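You operate a simulated robot arm through the tools that you are given. There is no shell and no other tool. Be economical: measure what you need, move in short steps, check, and stop when the job is done.

The job below is to be done with a simulated robot arm. You get a single attempt, and the scene is never put back.

JOB
Pump flower food into the can twice, then water the blue pot till its compost is dark.
Fine: keep the saucer dry and put the can back. Set down upright: watering can.

The check looks at the end state, three seconds after you hand in, the way a careful person would. Anything else that was tipped, shoved, dropped, spilled or broken makes it a failure.

ROBOT AND FRAMES
A 7-joint arm with a two-finger parallel gripper, fixed in place. Base frame: the origin is at the foot of the arm, x ahead of it, y to its left, z up. Units: m, degrees, N and s.
With the tool pointing down near the work surface it reaches from about 0.46 to 0.92 m from the base axis. Its first joint turns from -115.0 to 115.0 degrees. Payload 3.91 kg.
The TCP is the grasp point between the finger pads, 0.03 m short of the fingertips. In the tool frame z runs along the fingers and y along their closing line. Largest opening 0.11 m; finger width 0.02, thickness 0.01; the body of the gripper, 0.048 by 0.112 m, starts 0.055 m behind the TCP.
Orientation is told as [roll, pitch, yaw] about the base's x, y, z axes, in that order, counted from this pose: with the fingers straight down and closing along the base's y, the tool's x points along the base's -x, its y along +y and its z along -z.

CONTROLS
- The arm moves only by the tool drive_tool. Its argument "steps" is text: rows parted by semicolons, each of 6 numbers parted by spaces: the shift along the tool's x, y, z in m, then the turn, a rotation vector about the tool's x, y, z in degrees. In form: tx ty tz wx wy wz; .... A call has 1 to 12 rows; each row shifts and turns the commanded pose from where the row before left it, along the tool's axes as they then stand. "fingers" is the opening, from 0 (shut) to 1 (fully open), set as the call begins (left out, the last holds). A row lasts 0.2 s, in which the tool goes at most 0.05 m and 8.6 degrees; a call with a longer step from one row to the next is refused whole, and so is a gripper value outside its range. Where a pose cannot be reached the arm comes as near as it can. A force on the tool above 40 N (or 10 N above the force at the start of the call, whichever is more), or a blocked arm, ends the call early, and 0.2 s more pass. Each finger travels about 0.153 m/s and halts on what it meets, pressing with about 27 N; the grip force reading is that of the motor and also rises with nothing between the fingers. The clock runs only during rows and for 0.2 s after the last one: add rows that do not move to give the fingers time. It gives the time, the measured TCP pose, the force on the tool (base axes), the opening and the grip force at its end, in the units of the frame above (readings bear some noise), with the torque about the TCP (base axes, N m) and any sound that the robot's microphone picked up.
- Cameras (640 x 400 px; columns grow to the right, rows downward): "scene" is fixed at [0.4006, 0.5002, 1.5017]; the picture's right is [-0.85, -0.52, 0.00], its down [-0.35, 0.57, -0.75] and it looks along [0.39, -0.64, -0.67] (base axes); focal length 270 px, centre (320, 200). "wrist" rides on the gripper at [0.072, 0.017, -0.103] in the tool frame; the picture's right is [-0.23, 0.97, 0.00], its down [-0.76, -0.18, -0.62] and it looks along [-0.61, -0.14, 0.78] (tool axes); focal length 222 px, centre (320, 200). There is no depth. A picture from a camera that has moved, and an enlarged one, comes with that camera's place and axes in the base frame and with its lens.
- get_image(camera): a new picture of that camera. It takes no simulated time.
- lift_body(by): slides the trunk up (or, below 0, down) by that many m; the arm rides with it, the base frame stays. It gives what a move gives, with no picture.
- enlarge(camera, box): a new picture of the part [left, top, right, bottom] of that camera's present view, enlarged. It takes no simulated time.
- hand_in(): hands the job in; it is judged then, once.

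Go step by step. Nothing tells you positions but the pictures and the camera data: compare them with the known pose of the tool, close in by small moves and look again before you grip or let go. The budget is 120 turns and 84 pictures, counting those below and the enlarged ones. Unless the task says otherwise, let go and move clear before handing in, and close with one line.

The tools are called after "Call:" by a JSON object that holds its "name" and its "arguments". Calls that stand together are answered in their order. drive_tool: Moves the arm, as the interface text tells. Its arguments: {"type":"object","properties":{"steps":{"type":"string"},"fingers":{"type":"number"}},"required":["steps"]} The other tools are called the same way: lift_body (by) slides the trunk up or down; get_image (camera) takes a picture; enlarge (camera, box) takes an enlarged picture of a part of a camera's view; hand_in () hands the job in.

At the start:

```text
t: 0.0
eef_pos: [0.481, 0.0253, 1.2957]
tool_rot: [-0.1, 0.1, 0.1]
force: [-0.7, 0.4, 1.1]
torque: [0.01, 0.01, 0.02]
gripper_width: 0.1101
gripper_force: 0.0
trunk travel left (down, up): [-0.8, 0.19]
```

scene: 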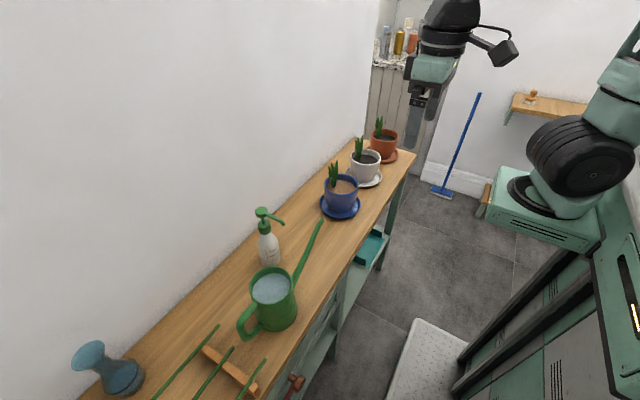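
wrist: 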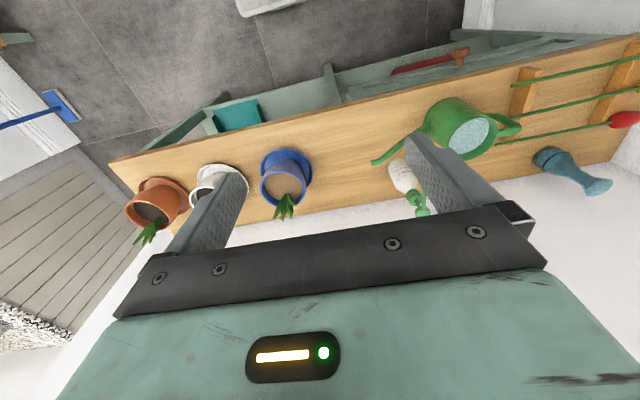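

I see a bench running along y, with the green can near (0.64, 0.32), the pump bottle near (0.76, 0.19) and the blue pot near (0.69, -0.11). I'll take closer looks before moving.

Call:
{"name": "enlarge", "arguments": {"camera": "scene", "box": [200, 190, 360, 350]}}

Call:
{"name": "enlarge", "arguments": {"camera": "scene", "box": [300, 100, 440, 240]}}

Call:
{"name": "enlarge", "arguments": {"camera": "wrist", "box": [360, 80, 540, 220]}}

```text
2.50 times, centred on (280, 270) of scene
camera zoom: at [0.4006, 0.5002, 1.5017], right [-0.85, -0.52, 0.0], down [-0.35, 0.57, -0.75], along [0.39, -0.64, -0.67], focal length 675 px, centre (420, 25)
```

zoom: 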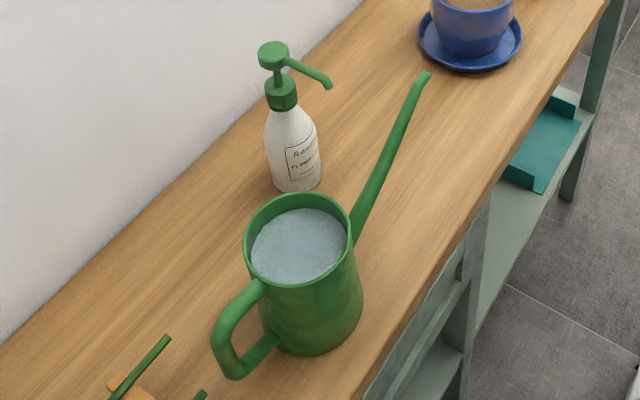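

```text
2.86 times, centred on (370, 170) of scene
camera zoom: at [0.4006, 0.5002, 1.5017], right [-0.85, -0.52, 0.0], down [-0.35, 0.57, -0.75], along [0.39, -0.64, -0.67], focal length 771 px, centre (177, 286)
```

zoom: 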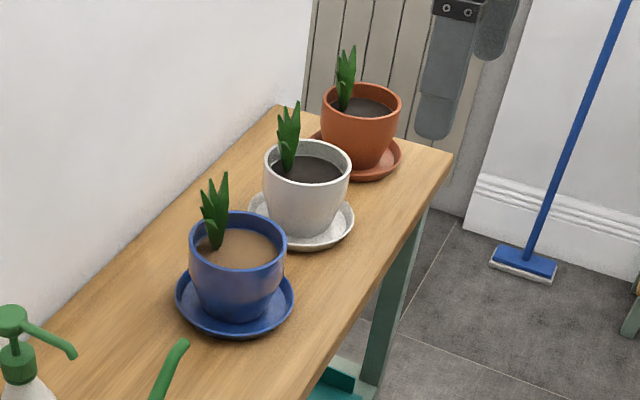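

```text
2.86 times, centred on (450, 150) of wrist
camera zoom: at [0.4074, 0.0404, 1.3987], right [0.23, 0.97, 0.0], down [0.76, -0.18, 0.62], along [0.61, -0.14, -0.78], focal length 635 px, centre (-51, 343)
```

zoom: 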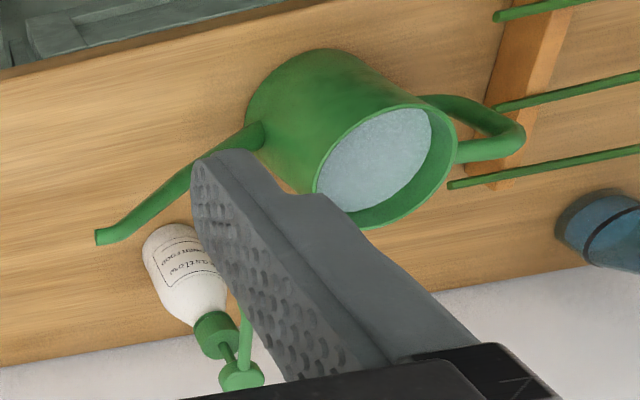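

I've triangulated the can: axis about (0.642, 0.30), rim z≈0.986, spout tip (0.642, 0.095, 1.013), so the spout points -y. The pump nozzle is near (0.69, 0.185, 1.05), pointing -x. I'll move above the can, then yaw the gripper -90° so it can grip the body across x.

Call:
{"name": "drive_tool", "arguments": {"steps": "-0.023 0.0393 0.015 0 0 0; -0.023 0.0393 0.015 0 0 0; -0.023 0.0393 0.015 0 0 0; -0.023 0.0393 0.015 0 0 0; -0.023 0.0393 0.015 0 0 0; -0.023 0.0393 0.015 0 0 0; -0.023 0.0393 0.015 0 0 0; 0 0 0 0 0 0", "fingers": 1}}

Call:
{"name": "drive_tool", "arguments": {"steps": "0 0 0 0 0 8.2; 0 0 0 0 0 8.2; 0 0 0 0 0 8.2; 0 0 0 0 0 8.2; 0 0 0 0 0 8.2; 0 0 0 0 0 8.2; 0 0 0 0 0 8.2; 0 0 0 0 0 8.2; 0 0 0 0 0 8.2; 0 0 0 0 0 8.2; 0 0 0 0 0 8; 0 0 0 0 0 0"}}

Call:
{"name": "get_image", "arguments": {"camera": "wrist"}}

Call:
{"name": "get_image", "arguments": {"camera": "scene"}}

```text
t: 1.8
eef_pos: [0.6442, 0.2986, 1.1932]
tool_rot: [0.0, 0.0, -0.1]
force: [-0.5, 0.5, 0.2]
torque: [-0.01, -0.02, 0.04]
gripper_width: 0.1099
gripper_force: 0.0
trunk travel left (down, up): [-0.8, 0.19]
```

```text
t: 4.4
eef_pos: [0.6409, 0.3003, 1.1909]
tool_rot: [0.0, 0.0, -90.2]
force: [-0.4, 0.4, 0.2]
torque: [-0.01, 0.01, -0.02]
gripper_width: 0.1099
gripper_force: 0.1
trunk travel left (down, up): [-0.8, 0.19]
```

```text
78 pictures are left
camera wrist: at [0.6572, 0.3708, 1.2931], right [0.97, -0.23, 0.0], down [-0.18, -0.76, 0.62], along [-0.14, -0.61, -0.78], focal length 222 px, centre (320, 200)
```

wrist: 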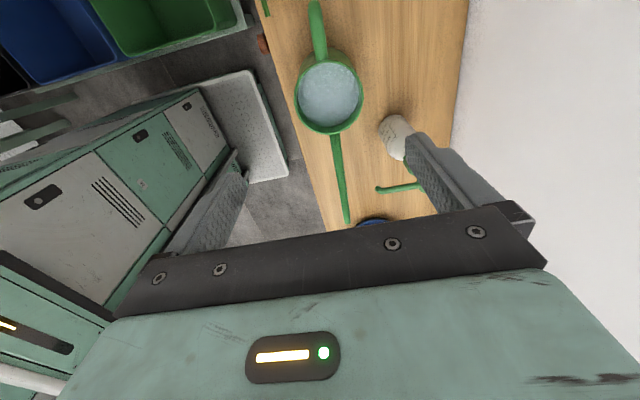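

```text
77 pictures are left
```

scene: 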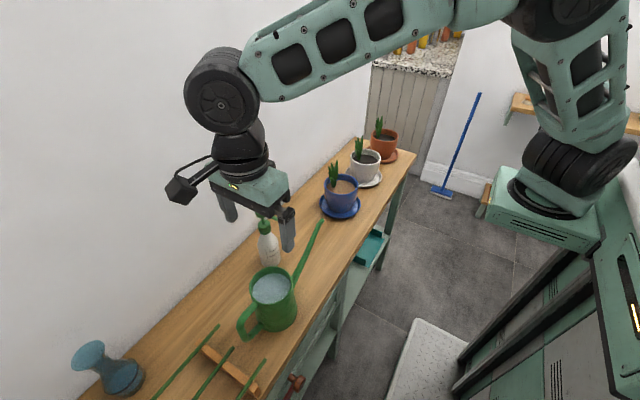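

The gripper is over the can. I'll zoom in to refine the can's centre.

Call:
{"name": "enlarge", "arguments": {"camera": "wrist", "box": [250, 0, 458, 130]}}

Call:
{"name": "enlarge", "arguments": {"camera": "wrist", "box": [300, 100, 460, 230]}}

```text
3.08 times, centred on (354, 65) of wrist
camera zoom: at [0.6572, 0.3708, 1.2931], right [0.97, -0.23, 0.0], down [-0.18, -0.76, 0.62], along [-0.14, -0.61, -0.78], focal length 684 px, centre (215, 615)
```

zoom: 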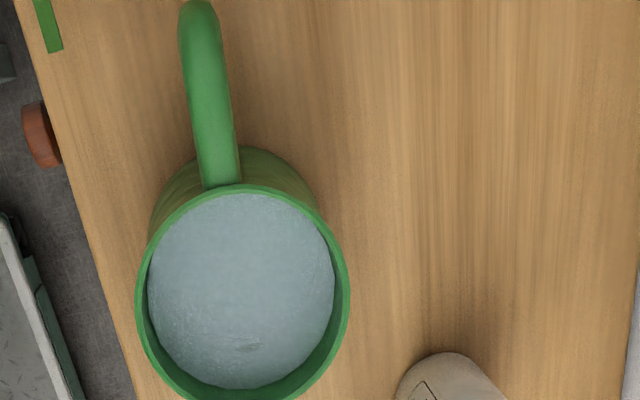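

```text
3.08 times, centred on (380, 165) of wrist
camera zoom: at [0.6572, 0.3708, 1.2931], right [0.97, -0.23, 0.0], down [-0.18, -0.76, 0.62], along [-0.14, -0.61, -0.78], focal length 684 px, centre (135, 308)
```

zoom: 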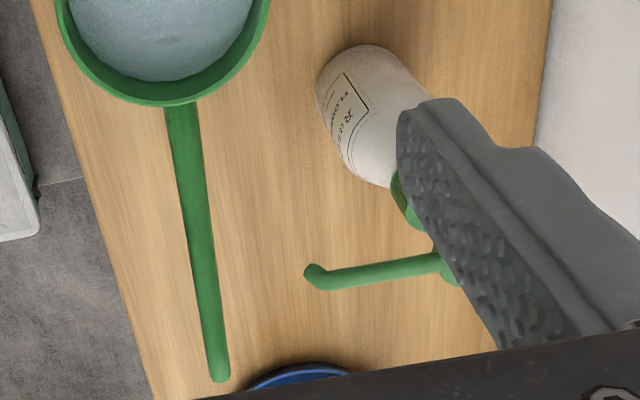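

Refined estimate: can axis about (0.652, 0.292), handle bar about (0.656, 0.385), nozzle tip (0.6925, 0.182, 1.047). A top grip on the body would foul the nozzle. So I'll grip the handle and slide the can upright under the nozzle, starting above the handle.

Call:
{"name": "drive_tool", "arguments": {"steps": "0.0425 0.0075 0.01 0 0 0; 0.0425 0.0075 0.01 0 0 0; 0 0 0.045 0 0 0; 0 0 0.045 0 0 0; 0 0 0.045 0 0 0; 0 0 0 0 0 0", "fingers": 0.5}}

Call:
{"name": "get_image", "arguments": {"camera": "wrist"}}

Call:
{"name": "enlarge", "arguments": {"camera": "scene", "box": [160, 180, 360, 380]}}

```text
t: 5.8
eef_pos: [0.6515, 0.3844, 1.0335]
tool_rot: [0.0, 0.0, -89.9]
force: [-0.8, 0.3, -1.1]
torque: [0.01, 0.01, 0.02]
gripper_width: 0.0551
gripper_force: 0.0
trunk travel left (down, up): [-0.8, 0.19]
```

```text
74 pictures are left
camera wrist: at [0.6674, 0.4556, 1.1369], right [0.97, -0.23, 0.0], down [-0.18, -0.76, 0.62], along [-0.14, -0.61, -0.78], focal length 222 px, centre (320, 200)
```

wrist: 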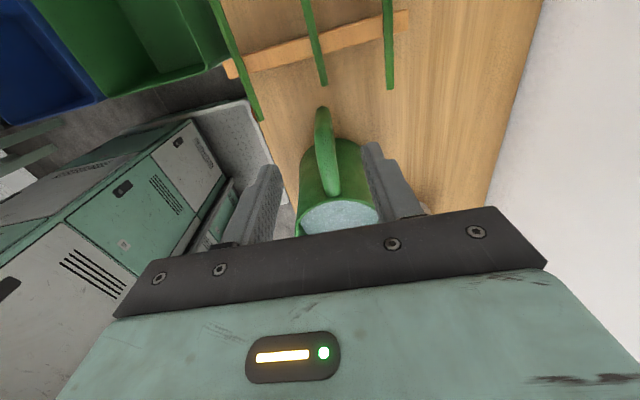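

```text
2.00 times, centred on (260, 280) of scene
camera zoom: at [0.4006, 0.5002, 1.5017], right [-0.85, -0.52, 0.0], down [-0.35, 0.57, -0.75], along [0.39, -0.64, -0.67], focal length 540 px, centre (440, 40)
```

zoom: 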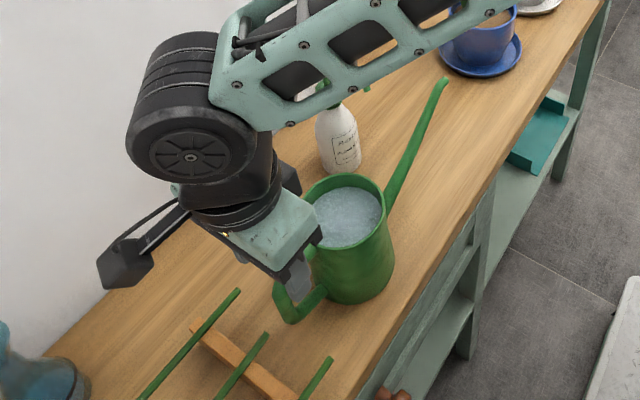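

The handle bar is at about x 0.656, y 0.388, between the fingers. I'll descend to z≈0.953 and close on it.

Call:
{"name": "drive_tool", "arguments": {"steps": "0 0.003 0.03 0 0 0; 0 0 0.03 0 0 0; 0 0 0.02 0 0 0; 0 0 0 0 0 0"}}

Call:
{"name": "get_image", "arguments": {"camera": "wrist"}}

Call:
{"name": "enlarge", "arguments": {"camera": "scene", "box": [200, 250, 320, 350]}}

```text
t: 6.8
eef_pos: [0.6574, 0.3849, 0.9552]
tool_rot: [0.0, 0.0, -90.0]
force: [0.3, -0.3, -0.3]
torque: [-0.02, -0.02, 0.03]
gripper_width: 0.055
gripper_force: 0.0
trunk travel left (down, up): [-0.8, 0.19]
```

```text
72 pictures are left
camera wrist: at [0.6735, 0.4569, 1.0589], right [0.97, -0.23, 0.0], down [-0.18, -0.76, 0.62], along [-0.14, -0.61, -0.78], focal length 222 px, centre (320, 200)
```

wrist: 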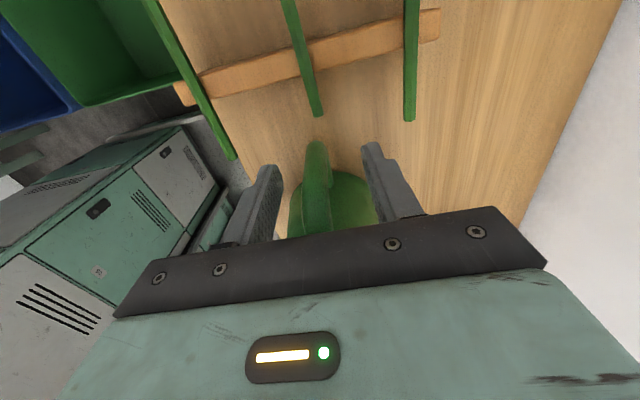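

```text
4.00 times, centred on (260, 300) of scene
camera zoom: at [0.4006, 0.5002, 1.5017], right [-0.85, -0.52, 0.0], down [-0.35, 0.57, -0.75], along [0.39, -0.64, -0.67], focal length 1080 px, centre (560, -200)
```

zoom: 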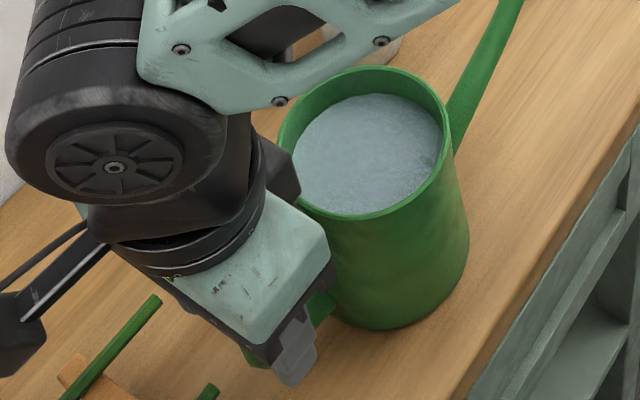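

The handle bar sits between the fingers. Closing on it.

Call:
{"name": "drive_tool", "arguments": {"steps": "0 0 0 0 0 0; 0 0 0 0 0 0; 0 0 0 0 0 0", "fingers": 0}}

Call:
{"name": "get_image", "arguments": {"camera": "wrist"}}

```text
t: 7.6
eef_pos: [0.6572, 0.3855, 0.9565]
tool_rot: [0.0, 0.0, -90.0]
force: [-1.1, 0.4, 2.1]
torque: [-0.11, -0.26, -0.18]
gripper_width: 0.0161
gripper_force: 27.7
trunk travel left (down, up): [-0.8, 0.19]
```

```text
70 pictures are left
camera wrist: at [0.6732, 0.4569, 1.0592], right [0.97, -0.23, 0.0], down [-0.18, -0.76, 0.62], along [-0.14, -0.61, -0.78], focal length 222 px, centre (320, 200)
```

wrist: 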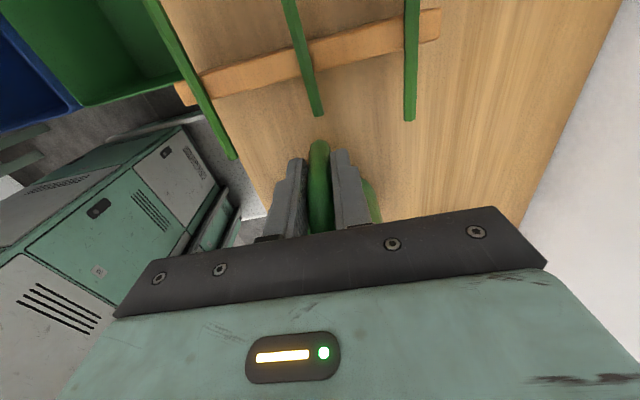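

The handle is held, 16 mm wide. Sliding the can slowly toward -y, halfway first, then a check.

Call:
{"name": "drive_tool", "arguments": {"steps": "-0.01 0 0 0 0 0; -0.01 0 0 0 0 0; -0.01 0 0 0 0 0; -0.01 0 0 0 0 0; -0.01 0 0 0 0 0; -0.01 0 0 0 0 0; 0 0 0 0 0 0"}}

Call:
{"name": "get_image", "arguments": {"camera": "scene"}}

```text
t: 9.2
eef_pos: [0.6591, 0.3253, 0.9554]
tool_rot: [0.0, 0.0, -89.9]
force: [-0.3, 3.2, 7.5]
torque: [-0.9, -0.08, -0.08]
gripper_width: 0.0161
gripper_force: 27.2
trunk travel left (down, up): [-0.8, 0.19]
```

```text
69 pictures are left
```

scene: 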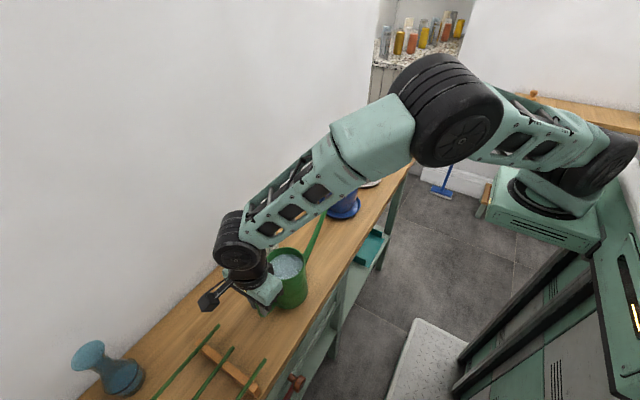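

The arm's forearm passes near the bottle. I'll look closer before going on.

Call:
{"name": "enlarge", "arguments": {"camera": "scene", "box": [190, 170, 370, 320]}}

Call:
{"name": "get_image", "arguments": {"camera": "wrist"}}

```text
2.67 times, centred on (280, 245) of scene
camera zoom: at [0.4006, 0.5002, 1.5017], right [-0.85, -0.52, 0.0], down [-0.35, 0.57, -0.75], along [0.39, -0.64, -0.67], focal length 720 px, centre (427, 80)
```

zoom: 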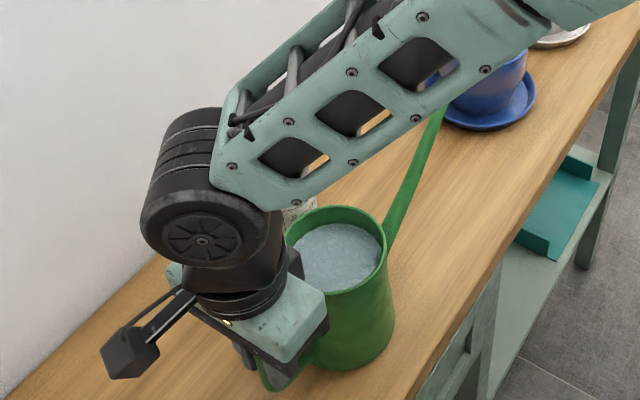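

```text
67 pictures are left
camera wrist: at [0.6752, 0.3969, 1.0588], right [0.97, -0.23, 0.0], down [-0.18, -0.76, 0.62], along [-0.14, -0.61, -0.78], focal length 222 px, centre (320, 200)
```

wrist: 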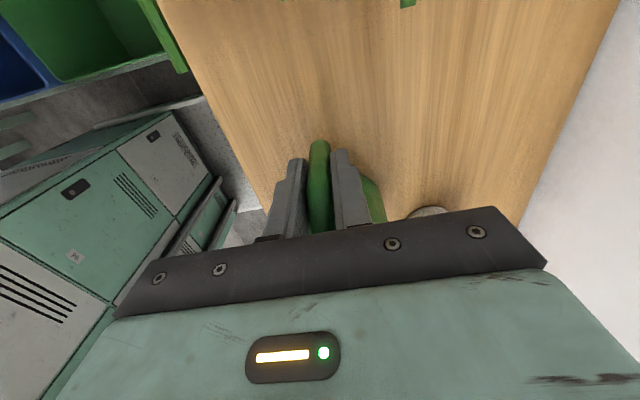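

The forearm clears the bottle: about 1.19 m high and x≈0.6 at the bottle's y, with the pump top at 1.07. Continuing the slide to y≈0.283 and nudging +x a few mm.

Call:
{"name": "drive_tool", "arguments": {"steps": "-0.01 0 0 0 0 0; -0.01 0 0 0 0 0; -0.01 0.002 0 0 0 0; -0.01 0.002 0 0 0 0; -0.002 0.002 0 0 0 0; 0 0 0 0 0 0"}}

Call:
{"name": "enlarge", "arguments": {"camera": "scene", "box": [190, 170, 370, 320]}}

Call:
{"name": "get_image", "arguments": {"camera": "wrist"}}

```text
t: 10.6
eef_pos: [0.6646, 0.2841, 0.9557]
tool_rot: [0.0, 0.0, -90.0]
force: [-2.3, 2.4, -0.3]
torque: [0.46, -0.04, -0.07]
gripper_width: 0.0157
gripper_force: 26.6
trunk travel left (down, up): [-0.8, 0.19]
```

```text
2.67 times, centred on (280, 245) of scene
camera zoom: at [0.4006, 0.5002, 1.5017], right [-0.85, -0.52, 0.0], down [-0.35, 0.57, -0.75], along [0.39, -0.64, -0.67], focal length 720 px, centre (427, 80)
```

zoom: 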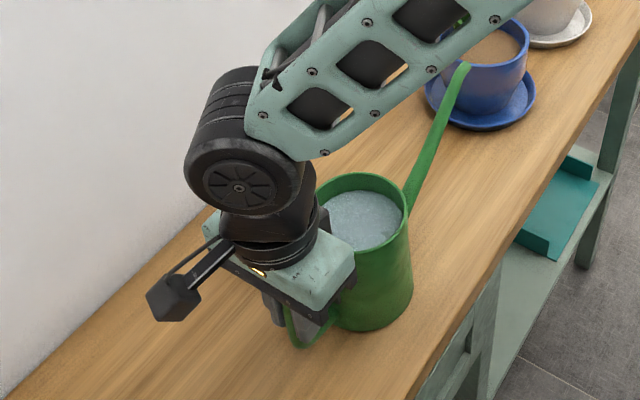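

```text
65 pictures are left
camera wrist: at [0.681, 0.3547, 1.0586], right [0.97, -0.23, 0.0], down [-0.18, -0.76, 0.62], along [-0.14, -0.61, -0.78], focal length 222 px, centre (320, 200)
```

wrist: 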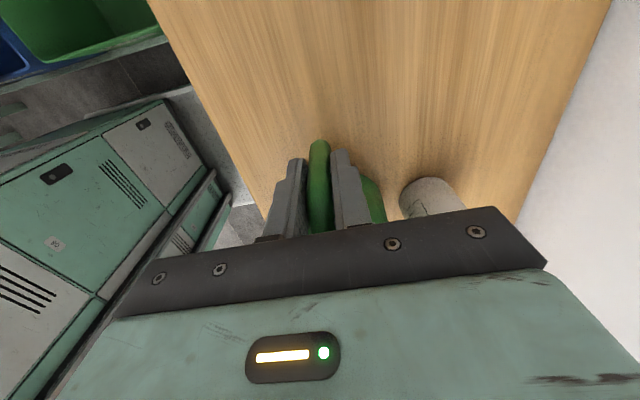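

The can slid with little force. I'll release the handle, rise straight up, and look from above.

Call:
{"name": "drive_tool", "arguments": {"steps": "0 0 0 0 0 0; 0 0 0 0 0 0; 0 0 -0.02 0 0 0; 0 0 -0.03 0 0 0; 0 0 -0.045 0 0 0; 0 0 -0.045 0 0 0; 0 0 -0.045 0 0 0; 0 0 -0.045 0 0 0; 0.03 0 -0.03 0 0 0; 0.04 0 0 0 0 0; 0 0 0 0 0 0", "fingers": 0.5}}

Call:
{"name": "get_image", "arguments": {"camera": "wrist"}}

Call:
{"name": "get_image", "arguments": {"camera": "scene"}}

```text
t: 13.0
eef_pos: [0.6632, 0.3495, 1.2139]
tool_rot: [0.0, 0.0, -90.0]
force: [0.0, 0.7, -1.5]
torque: [0.03, 0.01, -0.03]
gripper_width: 0.0551
gripper_force: 0.0
trunk travel left (down, up): [-0.8, 0.19]
```

```text
64 pictures are left
camera wrist: at [0.6795, 0.4209, 1.3178], right [0.97, -0.23, 0.0], down [-0.18, -0.76, 0.62], along [-0.14, -0.61, -0.78], focal length 222 px, centre (320, 200)
```

wrist: 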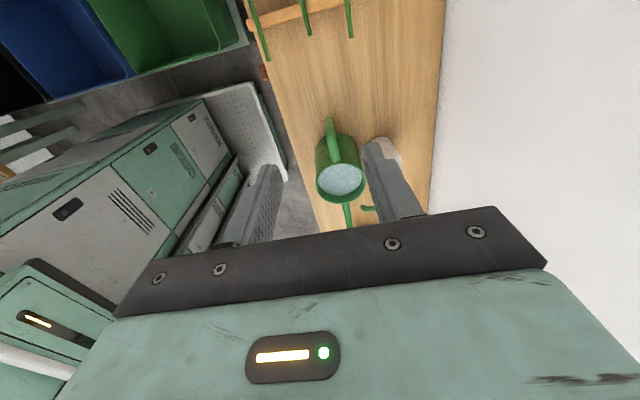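

```text
63 pictures are left
```

scene: 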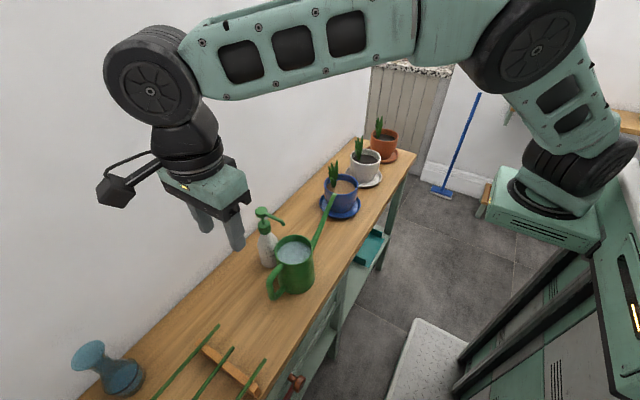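

Call:
{"name": "enlarge", "arguments": {"camera": "scene", "box": [230, 190, 350, 310]}}

Call:
{"name": "enlarge", "arguments": {"camera": "wrist", "box": [290, 100, 450, 230]}}

```text
3.33 times, centred on (290, 250) of scene
camera zoom: at [0.4006, 0.5002, 1.5017], right [-0.85, -0.52, 0.0], down [-0.35, 0.57, -0.75], along [0.39, -0.64, -0.67], focal length 900 px, centre (420, 33)
```

zoom: 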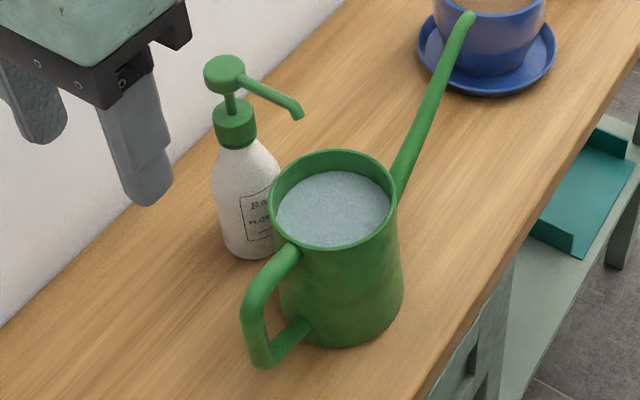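

```text
3.08 times, centred on (370, 165) of wrist
camera zoom: at [0.6795, 0.4209, 1.3178], right [0.97, -0.23, 0.0], down [-0.18, -0.76, 0.62], along [-0.14, -0.61, -0.78], focal length 684 px, centre (166, 308)
```

zoom: 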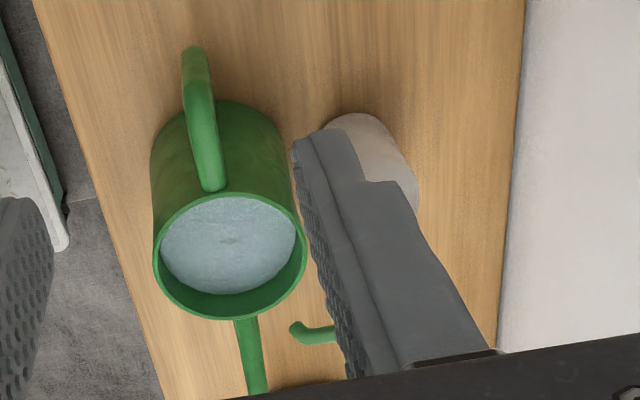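

The can axis is now (0.665, 0.186) with its rim at z≈0.977, and the nozzle is over the mouth about 3 cm from the centre. Next I'll close the fingers and hover above the pump head at about (0.757, 0.180).

Call:
{"name": "drive_tool", "arguments": {"steps": "-0.034 0.0188 0 0 0 0; -0.034 0.0188 0 0 0 0; -0.034 0.0188 0 0 0 0; -0.034 0.0188 0 0 0 0; -0.034 0.0188 0 0 0 0; 0 0 0.03 0 0 0; 0 0 0.03 0 0 0; 0 0 0 0 0 0", "fingers": 0}}

Call:
{"name": "get_image", "arguments": {"camera": "wrist"}}

Call:
{"name": "enlarge", "arguments": {"camera": "scene", "box": [200, 150, 360, 310]}}

```text
t: 14.8
eef_pos: [0.761, 0.1836, 1.1523]
tool_rot: [0.1, 0.0, -89.9]
force: [-0.1, 0.3, 0.4]
torque: [-0.02, -0.01, 0.0]
gripper_width: 0.0002
gripper_force: 27.1
trunk travel left (down, up): [-0.8, 0.19]
```

```text
60 pictures are left
camera wrist: at [0.7763, 0.2546, 1.2558], right [0.97, -0.23, 0.0], down [-0.18, -0.76, 0.62], along [-0.14, -0.61, -0.78], focal length 222 px, centre (320, 200)
```

wrist: 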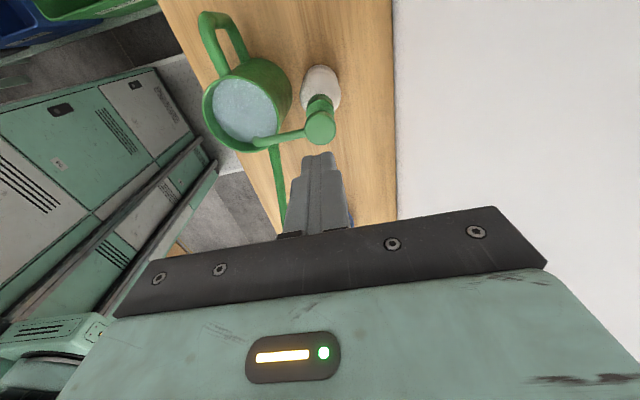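

```text
2.50 times, centred on (280, 230) of scene
camera zoom: at [0.4006, 0.5002, 1.5017], right [-0.85, -0.52, 0.0], down [-0.35, 0.57, -0.75], along [0.39, -0.64, -0.67], focal length 675 px, centre (420, 125)
```

zoom: 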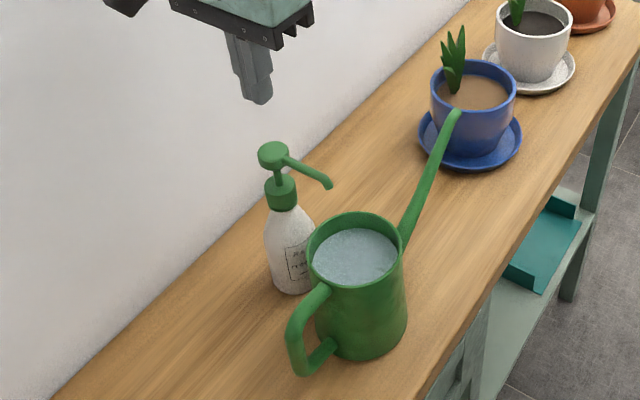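

The fingertips are over the pump head, within 2–3 mm. I'll come down slowly until contact.

Call:
{"name": "drive_tool", "arguments": {"steps": "0 -0.002 0.015 0 0 0; 0 0 0.015 0 0 0; 0 0 0.01 0 0 0; 0 0 0.005 0 0 0; 0 0 0 0 0 0"}}

Call:
{"name": "enlarge", "arguments": {"camera": "scene", "box": [230, 170, 330, 270]}}

Call:
{"name": "enlarge", "arguments": {"camera": "wrist", "box": [200, 60, 400, 220]}}

```text
t: 16.0
eef_pos: [0.7576, 0.1843, 1.1095]
tool_rot: [-0.1, 0.0, -90.0]
force: [0.6, -1.1, -0.5]
torque: [0.01, 0.01, 0.0]
gripper_width: 0.0
gripper_force: 26.4
trunk travel left (down, up): [-0.8, 0.19]
```

```text
4.00 times, centred on (280, 220) of scene
camera zoom: at [0.4006, 0.5002, 1.5017], right [-0.85, -0.52, 0.0], down [-0.35, 0.57, -0.75], along [0.39, -0.64, -0.67], focal length 1080 px, centre (480, 120)
```

zoom: 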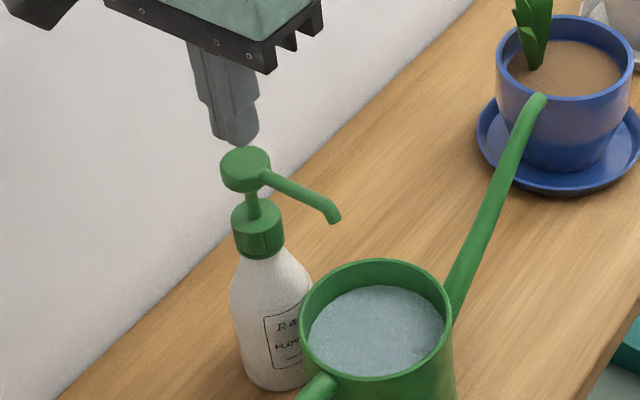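

```text
2.50 times, centred on (300, 140) of wrist
camera zoom: at [0.7737, 0.2549, 1.2133], right [0.97, -0.23, 0.0], down [-0.18, -0.76, 0.62], along [-0.14, -0.61, -0.78], focal length 555 px, centre (370, 350)
```

zoom: 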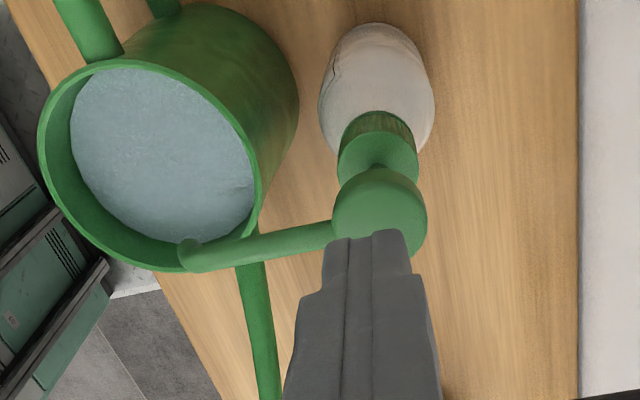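

The tips are about 1 cm above the head and 3 mm off-centre. I'll correct that and press gradually while watching the force.

Call:
{"name": "drive_tool", "arguments": {"steps": "0.002 0.003 0.003 0 0 0; 0 0 0.004 0 0 0; 0 0 0.004 0 0 0; 0 0 0.003 0 0 0; 0 0 0.003 0 0 0; 0 0 0.003 0 0 0; 0 0 0 0 0 0"}}

Call:
{"name": "enlarge", "arguments": {"camera": "scene", "box": [230, 170, 330, 270]}}

```text
t: 17.6
eef_pos: [0.7615, 0.1844, 1.0902]
tool_rot: [0.0, 0.0, -90.1]
force: [0.9, -0.3, 0.0]
torque: [0.02, 0.01, 0.0]
gripper_width: 0.0004
gripper_force: 26.5
trunk travel left (down, up): [-0.8, 0.19]
```

```text
4.00 times, centred on (280, 220) of scene
camera zoom: at [0.4006, 0.5002, 1.5017], right [-0.85, -0.52, 0.0], down [-0.35, 0.57, -0.75], along [0.39, -0.64, -0.67], focal length 1080 px, centre (480, 120)
```

zoom: 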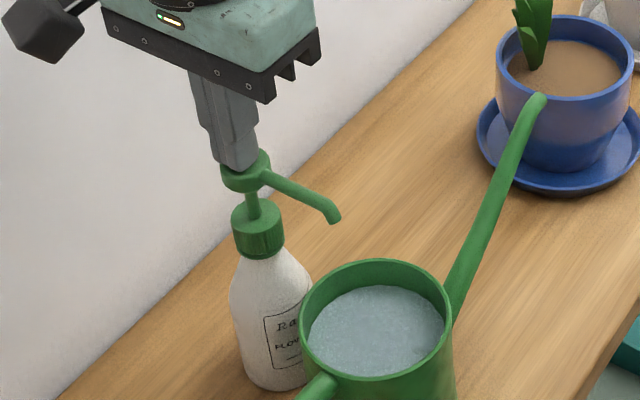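

Nearly in contact. Pressing the pump now in 3 mm steps.

Call:
{"name": "drive_tool", "arguments": {"steps": "0 0 0.003 0 0 0; 0 0 0.003 0 0 0; 0 0 0.003 0 0 0; 0 0 0.003 0 0 0; 0 0 0 0 0 0"}}

Call:
{"name": "enlarge", "arguments": {"camera": "scene", "box": [230, 170, 330, 270]}}

```text
t: 18.8
eef_pos: [0.7595, 0.1858, 1.0788]
tool_rot: [0.1, -0.1, -90.2]
force: [0.1, -0.2, 3.4]
torque: [0.01, -0.02, 0.0]
gripper_width: 0.0
gripper_force: 27.6
trunk travel left (down, up): [-0.8, 0.19]
```

```text
4.00 times, centred on (280, 220) of scene
camera zoom: at [0.4006, 0.5002, 1.5017], right [-0.85, -0.52, 0.0], down [-0.35, 0.57, -0.75], along [0.39, -0.64, -0.67], focal length 1080 px, centre (480, 120)
```

zoom: 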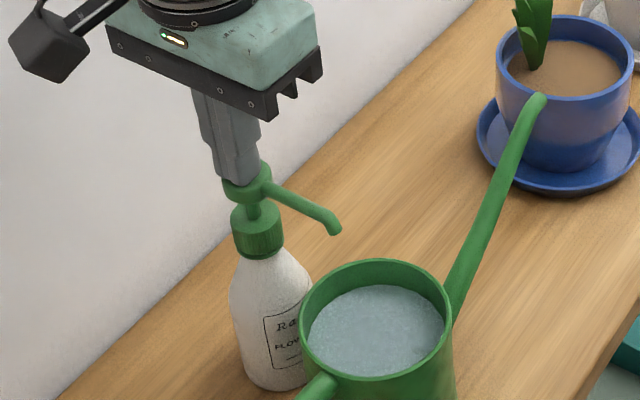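

The pump is depressing under a 3.4 N spring force. Continuing to the bottom of the stroke.

Call:
{"name": "drive_tool", "arguments": {"steps": "0 0 0.003 0 0 0; 0 0 0.003 0 0 0; 0 0 0.003 0 0 0; 0 0 0.003 0 0 0; 0 0 0 0 0 0"}}

Call:
{"name": "enlarge", "arguments": {"camera": "scene", "box": [230, 170, 330, 270]}}

```text
t: 20.0
eef_pos: [0.7606, 0.1852, 1.07]
tool_rot: [0.2, -0.1, -90.0]
force: [-0.3, -2.2, 19.6]
torque: [-0.14, 0.03, 0.0]
gripper_width: 0.0
gripper_force: 27.6
trunk travel left (down, up): [-0.8, 0.19]
```

```text
4.00 times, centred on (280, 220) of scene
camera zoom: at [0.4006, 0.5002, 1.5017], right [-0.85, -0.52, 0.0], down [-0.35, 0.57, -0.75], along [0.39, -0.64, -0.67], focal length 1080 px, centre (480, 120)
```

zoom: 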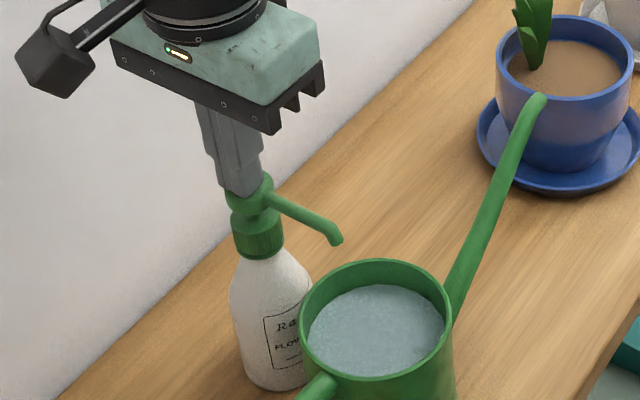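

The stroke bottomed out at 19.6 N. I'll raise until clear so the head returns fully, and check.

Call:
{"name": "drive_tool", "arguments": {"steps": "0 0 -0.006 0 0 0; 0 0 -0.008 0 0 0; 0 0 -0.01 0 0 0; 0 0 -0.011 0 0 0; 0 0 0 0 0 0; 0 0 0 0 0 0"}}

Call:
{"name": "enlarge", "arguments": {"camera": "scene", "box": [230, 170, 330, 270]}}

```text
t: 21.4
eef_pos: [0.7617, 0.1856, 1.1005]
tool_rot: [0.1, 0.0, -90.0]
force: [0.0, -0.8, 0.7]
torque: [0.0, 0.0, 0.02]
gripper_width: 0.0
gripper_force: 27.0
trunk travel left (down, up): [-0.8, 0.19]
```

```text
4.00 times, centred on (280, 220) of scene
camera zoom: at [0.4006, 0.5002, 1.5017], right [-0.85, -0.52, 0.0], down [-0.35, 0.57, -0.75], along [0.39, -0.64, -0.67], focal length 1080 px, centre (480, 120)
```

zoom: 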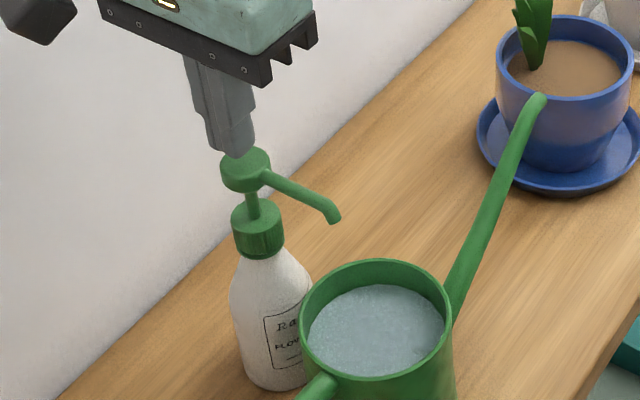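

The head returned fully and the water looks slightly greener. Second press now, to the same depth.

Call:
{"name": "drive_tool", "arguments": {"steps": "0 0 0.006 0 0 0; 0 0 0.004 0 0 0; 0 0 0.004 0 0 0; 0 0 0.004 0 0 0; 0 0 0.004 0 0 0; 0 0 0.004 0 0 0; 0 0 0.004 0 0 0; 0 0 0.003 0 0 0; 0 0 0.002 0 0 0; 0 0 0 0 0 0"}}

Call:
{"name": "enlarge", "arguments": {"camera": "scene", "box": [230, 170, 330, 270]}}

Call:
{"name": "drive_tool", "arguments": {"steps": "0 0 -0.006 0 0 0; 0 0 -0.008 0 0 0; 0 0 -0.01 0 0 0; 0 0 -0.02 0 0 0; 0 0 -0.03 0 0 0; 0 0 -0.04 0 0 0; 0 0 -0.04 0 0 0; 0 0 0 0 0 0"}}

Call:
{"name": "enlarge", "arguments": {"camera": "scene", "box": [230, 170, 330, 270]}}

```text
t: 23.6
eef_pos: [0.7608, 0.1846, 1.0685]
tool_rot: [0.2, 0.1, -89.9]
force: [-1.2, 0.2, 23.5]
torque: [-0.13, 0.07, -0.02]
gripper_width: 0.0002
gripper_force: 27.6
trunk travel left (down, up): [-0.8, 0.19]
```

```text
4.00 times, centred on (280, 220) of scene
camera zoom: at [0.4006, 0.5002, 1.5017], right [-0.85, -0.52, 0.0], down [-0.35, 0.57, -0.75], along [0.39, -0.64, -0.67], focal length 1080 px, centre (480, 120)
```

zoom: 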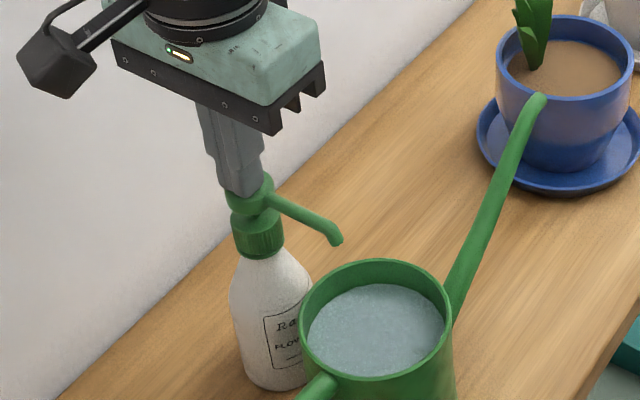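

```text
t: 25.4
eef_pos: [0.759, 0.1839, 1.2202]
tool_rot: [-0.1, -0.1, -90.0]
force: [-0.5, -1.1, -1.2]
torque: [0.01, 0.01, 0.0]
gripper_width: 0.0
gripper_force: 26.6
trunk travel left (down, up): [-0.8, 0.19]
```

```text
4.00 times, centred on (280, 220) of scene
camera zoom: at [0.4006, 0.5002, 1.5017], right [-0.85, -0.52, 0.0], down [-0.35, 0.57, -0.75], along [0.39, -0.64, -0.67], focal length 1080 px, centre (480, 120)
```

zoom: 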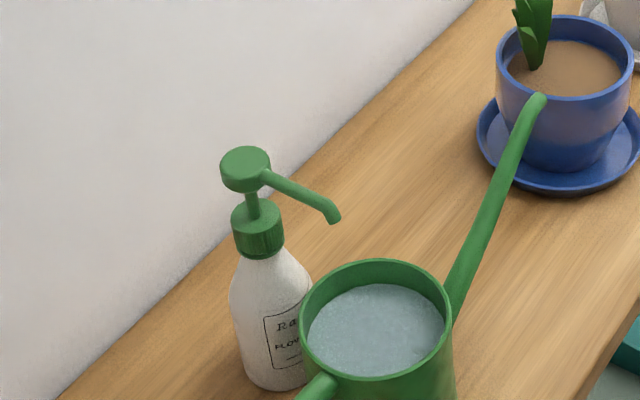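

Both strokes went to the bottom and the head returned. Now I'll go back above the handle at (0.665, 0.284) and descend to the pose where I released it.

Call:
{"name": "drive_tool", "arguments": {"steps": "0.0335 -0.0313 0 0 0 0; 0.0335 -0.0313 0 0 0 0; 0.0335 -0.0313 0 0 0 0; 0 0 0.045 0 0 0; 0 0 0.045 0 0 0; 0 0 0.045 0 0 0; 0 0 0.045 0 0 0; 0 0 0 0 0 0", "fingers": 0.5}}

Call:
{"name": "get_image", "arguments": {"camera": "wrist"}}

```text
t: 27.2
eef_pos: [0.6647, 0.2856, 1.0429]
tool_rot: [0.0, -0.1, -89.9]
force: [0.1, 0.1, 0.7]
torque: [0.0, 0.0, -0.04]
gripper_width: 0.0548
gripper_force: 0.0
trunk travel left (down, up): [-0.8, 0.19]
```

```text
50 pictures are left
camera wrist: at [0.681, 0.3579, 1.1463], right [0.97, -0.23, 0.0], down [-0.18, -0.76, 0.62], along [-0.14, -0.61, -0.78], focal length 222 px, centre (320, 200)
```

wrist: 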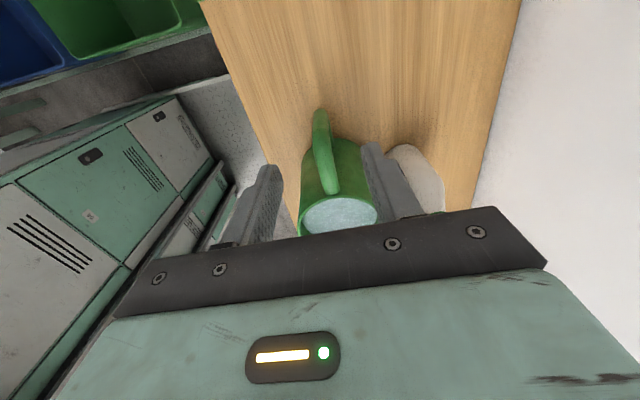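

Handle aligned. Descending, gripping, then sliding the can straight back toward its place.

Call:
{"name": "drive_tool", "arguments": {"steps": "0 0 0.035 0 0 0; 0 0 0.03 0 0 0; 0 0 0.021 0 0 0; 0 0 0 0 0 0"}}

Call:
{"name": "drive_tool", "arguments": {"steps": "0 0 0 0 0 0; 0 0 0 0 0 0; 0 0 0 0 0 0; 0.006 -0.002 0 0 0 0; 0.008 -0.002 0 0 0 0; 0.01 -0.003 0 0 0 0; 0.01 0 0 0 0 0; 0.01 0 0 0 0 0; 0.01 0 0 0 0 0; 0 0 0 0 0 0", "fingers": 0}}

Call:
{"name": "drive_tool", "arguments": {"steps": "0.01 0 0 0 0 0; 0.01 0 0 0 0 0; 0.01 0 0 0 0 0; 0.01 0 0 0 0 0; 0.006 0 0 0 0 0; 0 0 0 0 0 0"}}

Call:
{"name": "get_image", "arguments": {"camera": "scene"}}

```text
t: 28.2
eef_pos: [0.6652, 0.2837, 0.9546]
tool_rot: [0.0, 0.0, -90.0]
force: [-0.2, -0.1, 0.2]
torque: [0.0, -0.02, 0.03]
gripper_width: 0.0548
gripper_force: 0.0
trunk travel left (down, up): [-0.8, 0.19]
```

```text
t: 30.4
eef_pos: [0.6608, 0.3398, 0.9541]
tool_rot: [0.0, 0.0, -89.9]
force: [0.0, -3.7, 6.9]
torque: [-0.37, -0.13, -0.07]
gripper_width: 0.0159
gripper_force: 27.1
trunk travel left (down, up): [-0.8, 0.19]
```

```text
t: 31.8
eef_pos: [0.6592, 0.3874, 0.9544]
tool_rot: [0.0, 0.0, -90.0]
force: [0.4, -4.1, 4.6]
torque: [-0.16, -0.22, -0.01]
gripper_width: 0.016
gripper_force: 26.6
trunk travel left (down, up): [-0.8, 0.19]
```

```text
49 pictures are left
```

scene: 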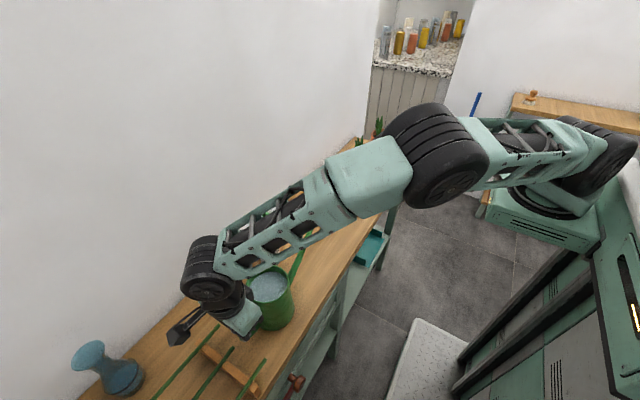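

The can is back near its place: axis about (0.659, 0.289). I'll release, rise, and take a view to get the exact axis for a top grip on the body, which pours more securely.

Call:
{"name": "drive_tool", "arguments": {"steps": "0 0 0 0 0 0; 0 0 0 0 0 0; 0 0 -0.03 0 0 0; 0 0 -0.045 0 0 0; 0 0 -0.045 0 0 0; 0 0 -0.045 0 0 0; 0 0 -0.045 0 0 0; 0 0 -0.03 0 0 0; 0 0 0 0 0 0", "fingers": 0.5}}

Call:
{"name": "drive_tool", "arguments": {"steps": "-0.04 0 0 0 0 0; -0.04 0 0 0 0 0; -0.018 0 0 0 0 0; 0 0 0 0 0 0", "fingers": 1}}

Call:
{"name": "enlarge", "arguments": {"camera": "scene", "box": [210, 210, 350, 350]}}

Call:
{"name": "enlarge", "arguments": {"camera": "wrist", "box": [230, 0, 470, 230]}}

```text
t: 33.8
eef_pos: [0.6604, 0.3845, 1.1965]
tool_rot: [0.0, 0.0, -90.1]
force: [0.8, -0.1, -0.3]
torque: [-0.01, 0.04, 0.02]
gripper_width: 0.0551
gripper_force: 0.0
trunk travel left (down, up): [-0.8, 0.19]
```

```text
t: 34.8
eef_pos: [0.658, 0.287, 1.1964]
tool_rot: [0.0, 0.0, -89.9]
force: [-0.5, -0.6, 0.0]
torque: [-0.02, -0.01, 0.01]
gripper_width: 0.1101
gripper_force: 0.0
trunk travel left (down, up): [-0.8, 0.19]
```

```text
2.86 times, centred on (280, 280) of scene
camera zoom: at [0.4006, 0.5002, 1.5017], right [-0.85, -0.52, 0.0], down [-0.35, 0.57, -0.75], along [0.39, -0.64, -0.67], focal length 771 px, centre (434, -29)
```

zoom: 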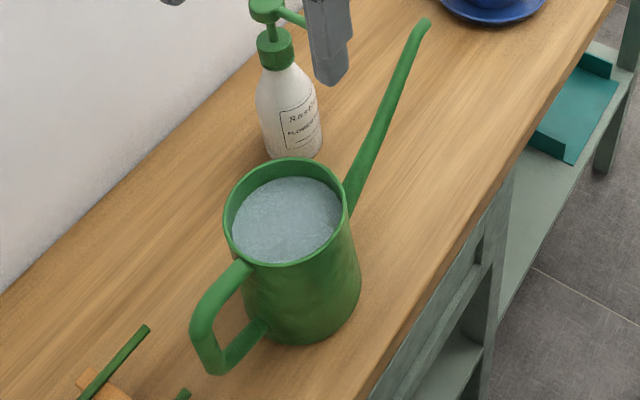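

```text
1.74 times, centred on (350, 115) of wrist
camera zoom: at [0.6744, 0.3581, 1.2998], right [0.97, -0.23, 0.0], down [-0.18, -0.76, 0.62], along [-0.14, -0.61, -0.78], focal length 386 px, centre (268, 348)
```

zoom: 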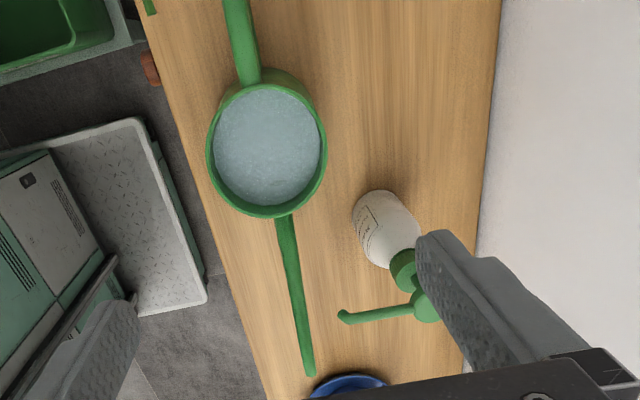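

Can axis is (0.659, 0.290) with a 0.092 m diameter, so the open fingers clear it by about 9 mm a side. Descending to just above the rim to check alignment.

Call:
{"name": "drive_tool", "arguments": {"steps": "0.003 0.001 0.045 0 0 0; 0 0 0.045 0 0 0; 0 0 0.045 0 0 0; 0 0 0.035 0 0 0; 0 0 0 0 0 0"}}

Call:
{"name": "get_image", "arguments": {"camera": "wrist"}}

Call:
{"name": "enlarge", "arguments": {"camera": "scene", "box": [200, 190, 360, 350]}}

```text
t: 36.0
eef_pos: [0.6622, 0.2879, 1.0253]
tool_rot: [0.1, 0.0, -90.1]
force: [0.0, 0.4, -0.2]
torque: [0.01, 0.03, 0.01]
gripper_width: 0.1099
gripper_force: 0.2
trunk travel left (down, up): [-0.8, 0.19]
```

```text
46 pictures are left
camera wrist: at [0.679, 0.3598, 1.1276], right [0.97, -0.23, 0.0], down [-0.18, -0.76, 0.62], along [-0.14, -0.61, -0.78], focal length 222 px, centre (320, 200)
```

wrist: 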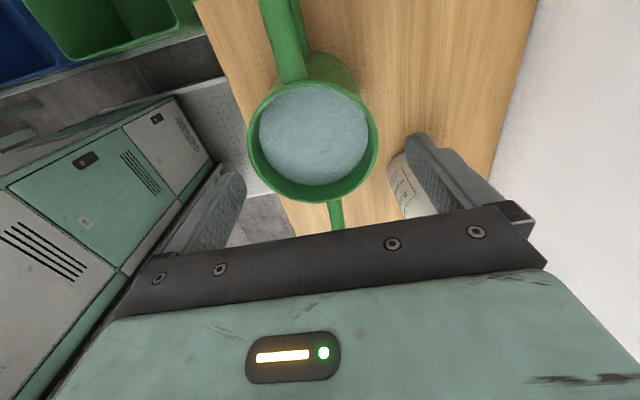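

```text
2.50 times, centred on (280, 270) of scene
camera zoom: at [0.4006, 0.5002, 1.5017], right [-0.85, -0.52, 0.0], down [-0.35, 0.57, -0.75], along [0.39, -0.64, -0.67], focal length 675 px, centre (420, 25)
```

zoom: 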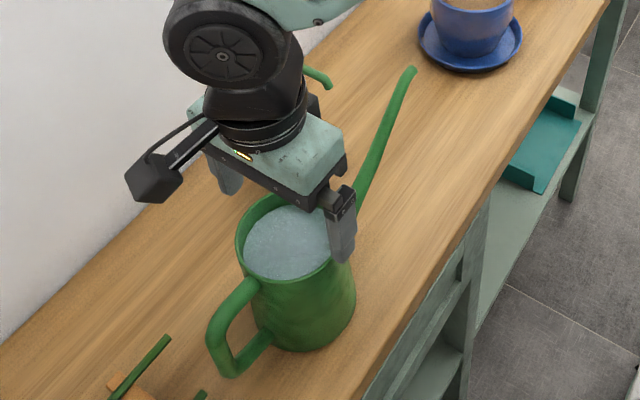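

Aligned to within a few mm. Descending around the body, with a small correction.

Call:
{"name": "drive_tool", "arguments": {"steps": "0.003 -0.002 0.02 0 0 0; 0 0 0.02 0 0 0; 0 0 0.02 0 0 0; 0 0 0.02 0 0 0; 0 0 0.006 0 0 0; 0 0 0 0 0 0"}}

Call:
{"name": "get_image", "arguments": {"camera": "wrist"}}

Call:
{"name": "enlarge", "arguments": {"camera": "scene", "box": [200, 220, 320, 340]}}

```text
t: 37.4
eef_pos: [0.6588, 0.2927, 0.938]
tool_rot: [-0.1, 0.1, -90.0]
force: [-0.4, -0.3, 0.3]
torque: [-0.01, 0.02, 0.0]
gripper_width: 0.1101
gripper_force: 0.0
trunk travel left (down, up): [-0.8, 0.19]
```

```text
44 pictures are left
camera wrist: at [0.675, 0.3641, 1.0411], right [0.97, -0.23, 0.0], down [-0.18, -0.76, 0.62], along [-0.14, -0.61, -0.78], focal length 222 px, centre (320, 200)
```

wrist: 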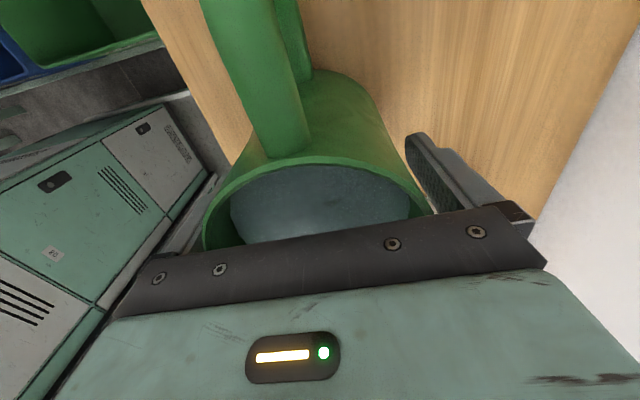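

```text
3.33 times, centred on (260, 280) of scene
camera zoom: at [0.4006, 0.5002, 1.5017], right [-0.85, -0.52, 0.0], down [-0.35, 0.57, -0.75], along [0.39, -0.64, -0.67], focal length 900 px, centre (520, -67)
```

zoom: 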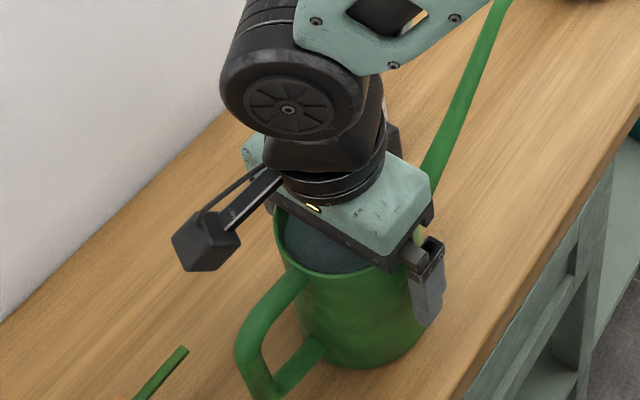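

The gripper body sits just above the rim with fingers either side. Closing, then a small test lift.

Call:
{"name": "drive_tool", "arguments": {"steps": "0 0 0 0 0 0; 0 0 0 0 0 0; 0 0 0 0 0 0", "fingers": 0}}

Call:
{"name": "drive_tool", "arguments": {"steps": "0 0 -0.005 0 0 0; 0 0 -0.005 0 0 0; 0 0 -0.005 0 0 0; 0 0 0 0 0 0"}}

Call:
{"name": "get_image", "arguments": {"camera": "scene"}}

```text
t: 38.2
eef_pos: [0.66, 0.2921, 0.9378]
tool_rot: [-0.1, 0.1, -90.0]
force: [-0.5, -0.3, 0.0]
torque: [0.11, 0.1, -0.02]
gripper_width: 0.097
gripper_force: 26.7
trunk travel left (down, up): [-0.8, 0.19]
```

```text
t: 39.2
eef_pos: [0.6589, 0.2929, 0.9539]
tool_rot: [0.0, -0.1, -90.0]
force: [0.1, 0.4, 2.4]
torque: [0.01, 0.43, -0.02]
gripper_width: 0.0952
gripper_force: 27.1
trunk travel left (down, up): [-0.8, 0.19]
```

```text
42 pictures are left
```

scene: 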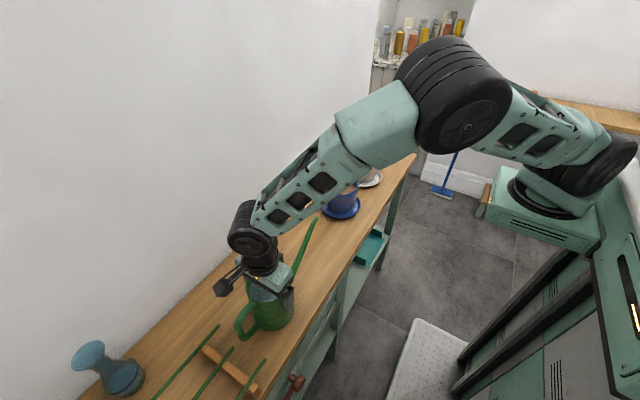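

The force shows no load, so the can may not have lifted. Looking closer.

Call:
{"name": "enlarge", "arguments": {"camera": "scene", "box": [200, 220, 320, 340]}}

Call:
{"name": "get_image", "arguments": {"camera": "wrist"}}

```text
3.33 times, centred on (260, 280) of scene
camera zoom: at [0.4006, 0.5002, 1.5017], right [-0.85, -0.52, 0.0], down [-0.35, 0.57, -0.75], along [0.39, -0.64, -0.67], focal length 900 px, centre (520, -67)
```

zoom: 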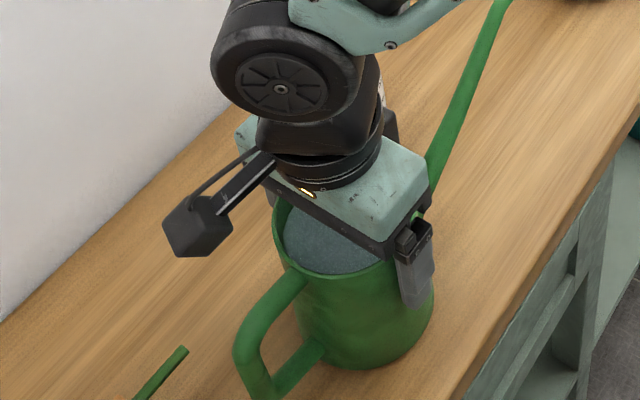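

```text
40 pictures are left
camera wrist: at [0.6749, 0.3649, 1.0579], right [0.97, -0.23, 0.0], down [-0.18, -0.76, 0.62], along [-0.14, -0.61, -0.78], focal length 222 px, centre (320, 200)
```

wrist: 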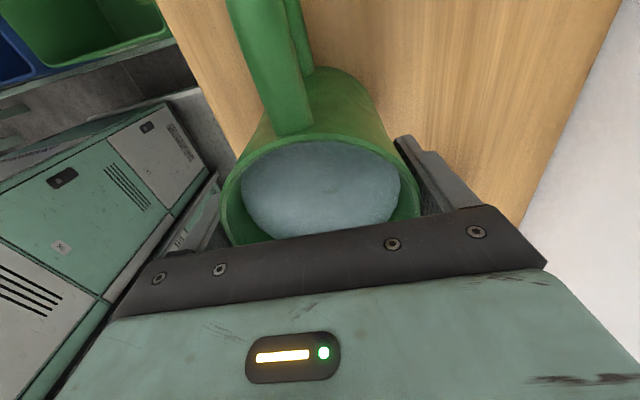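

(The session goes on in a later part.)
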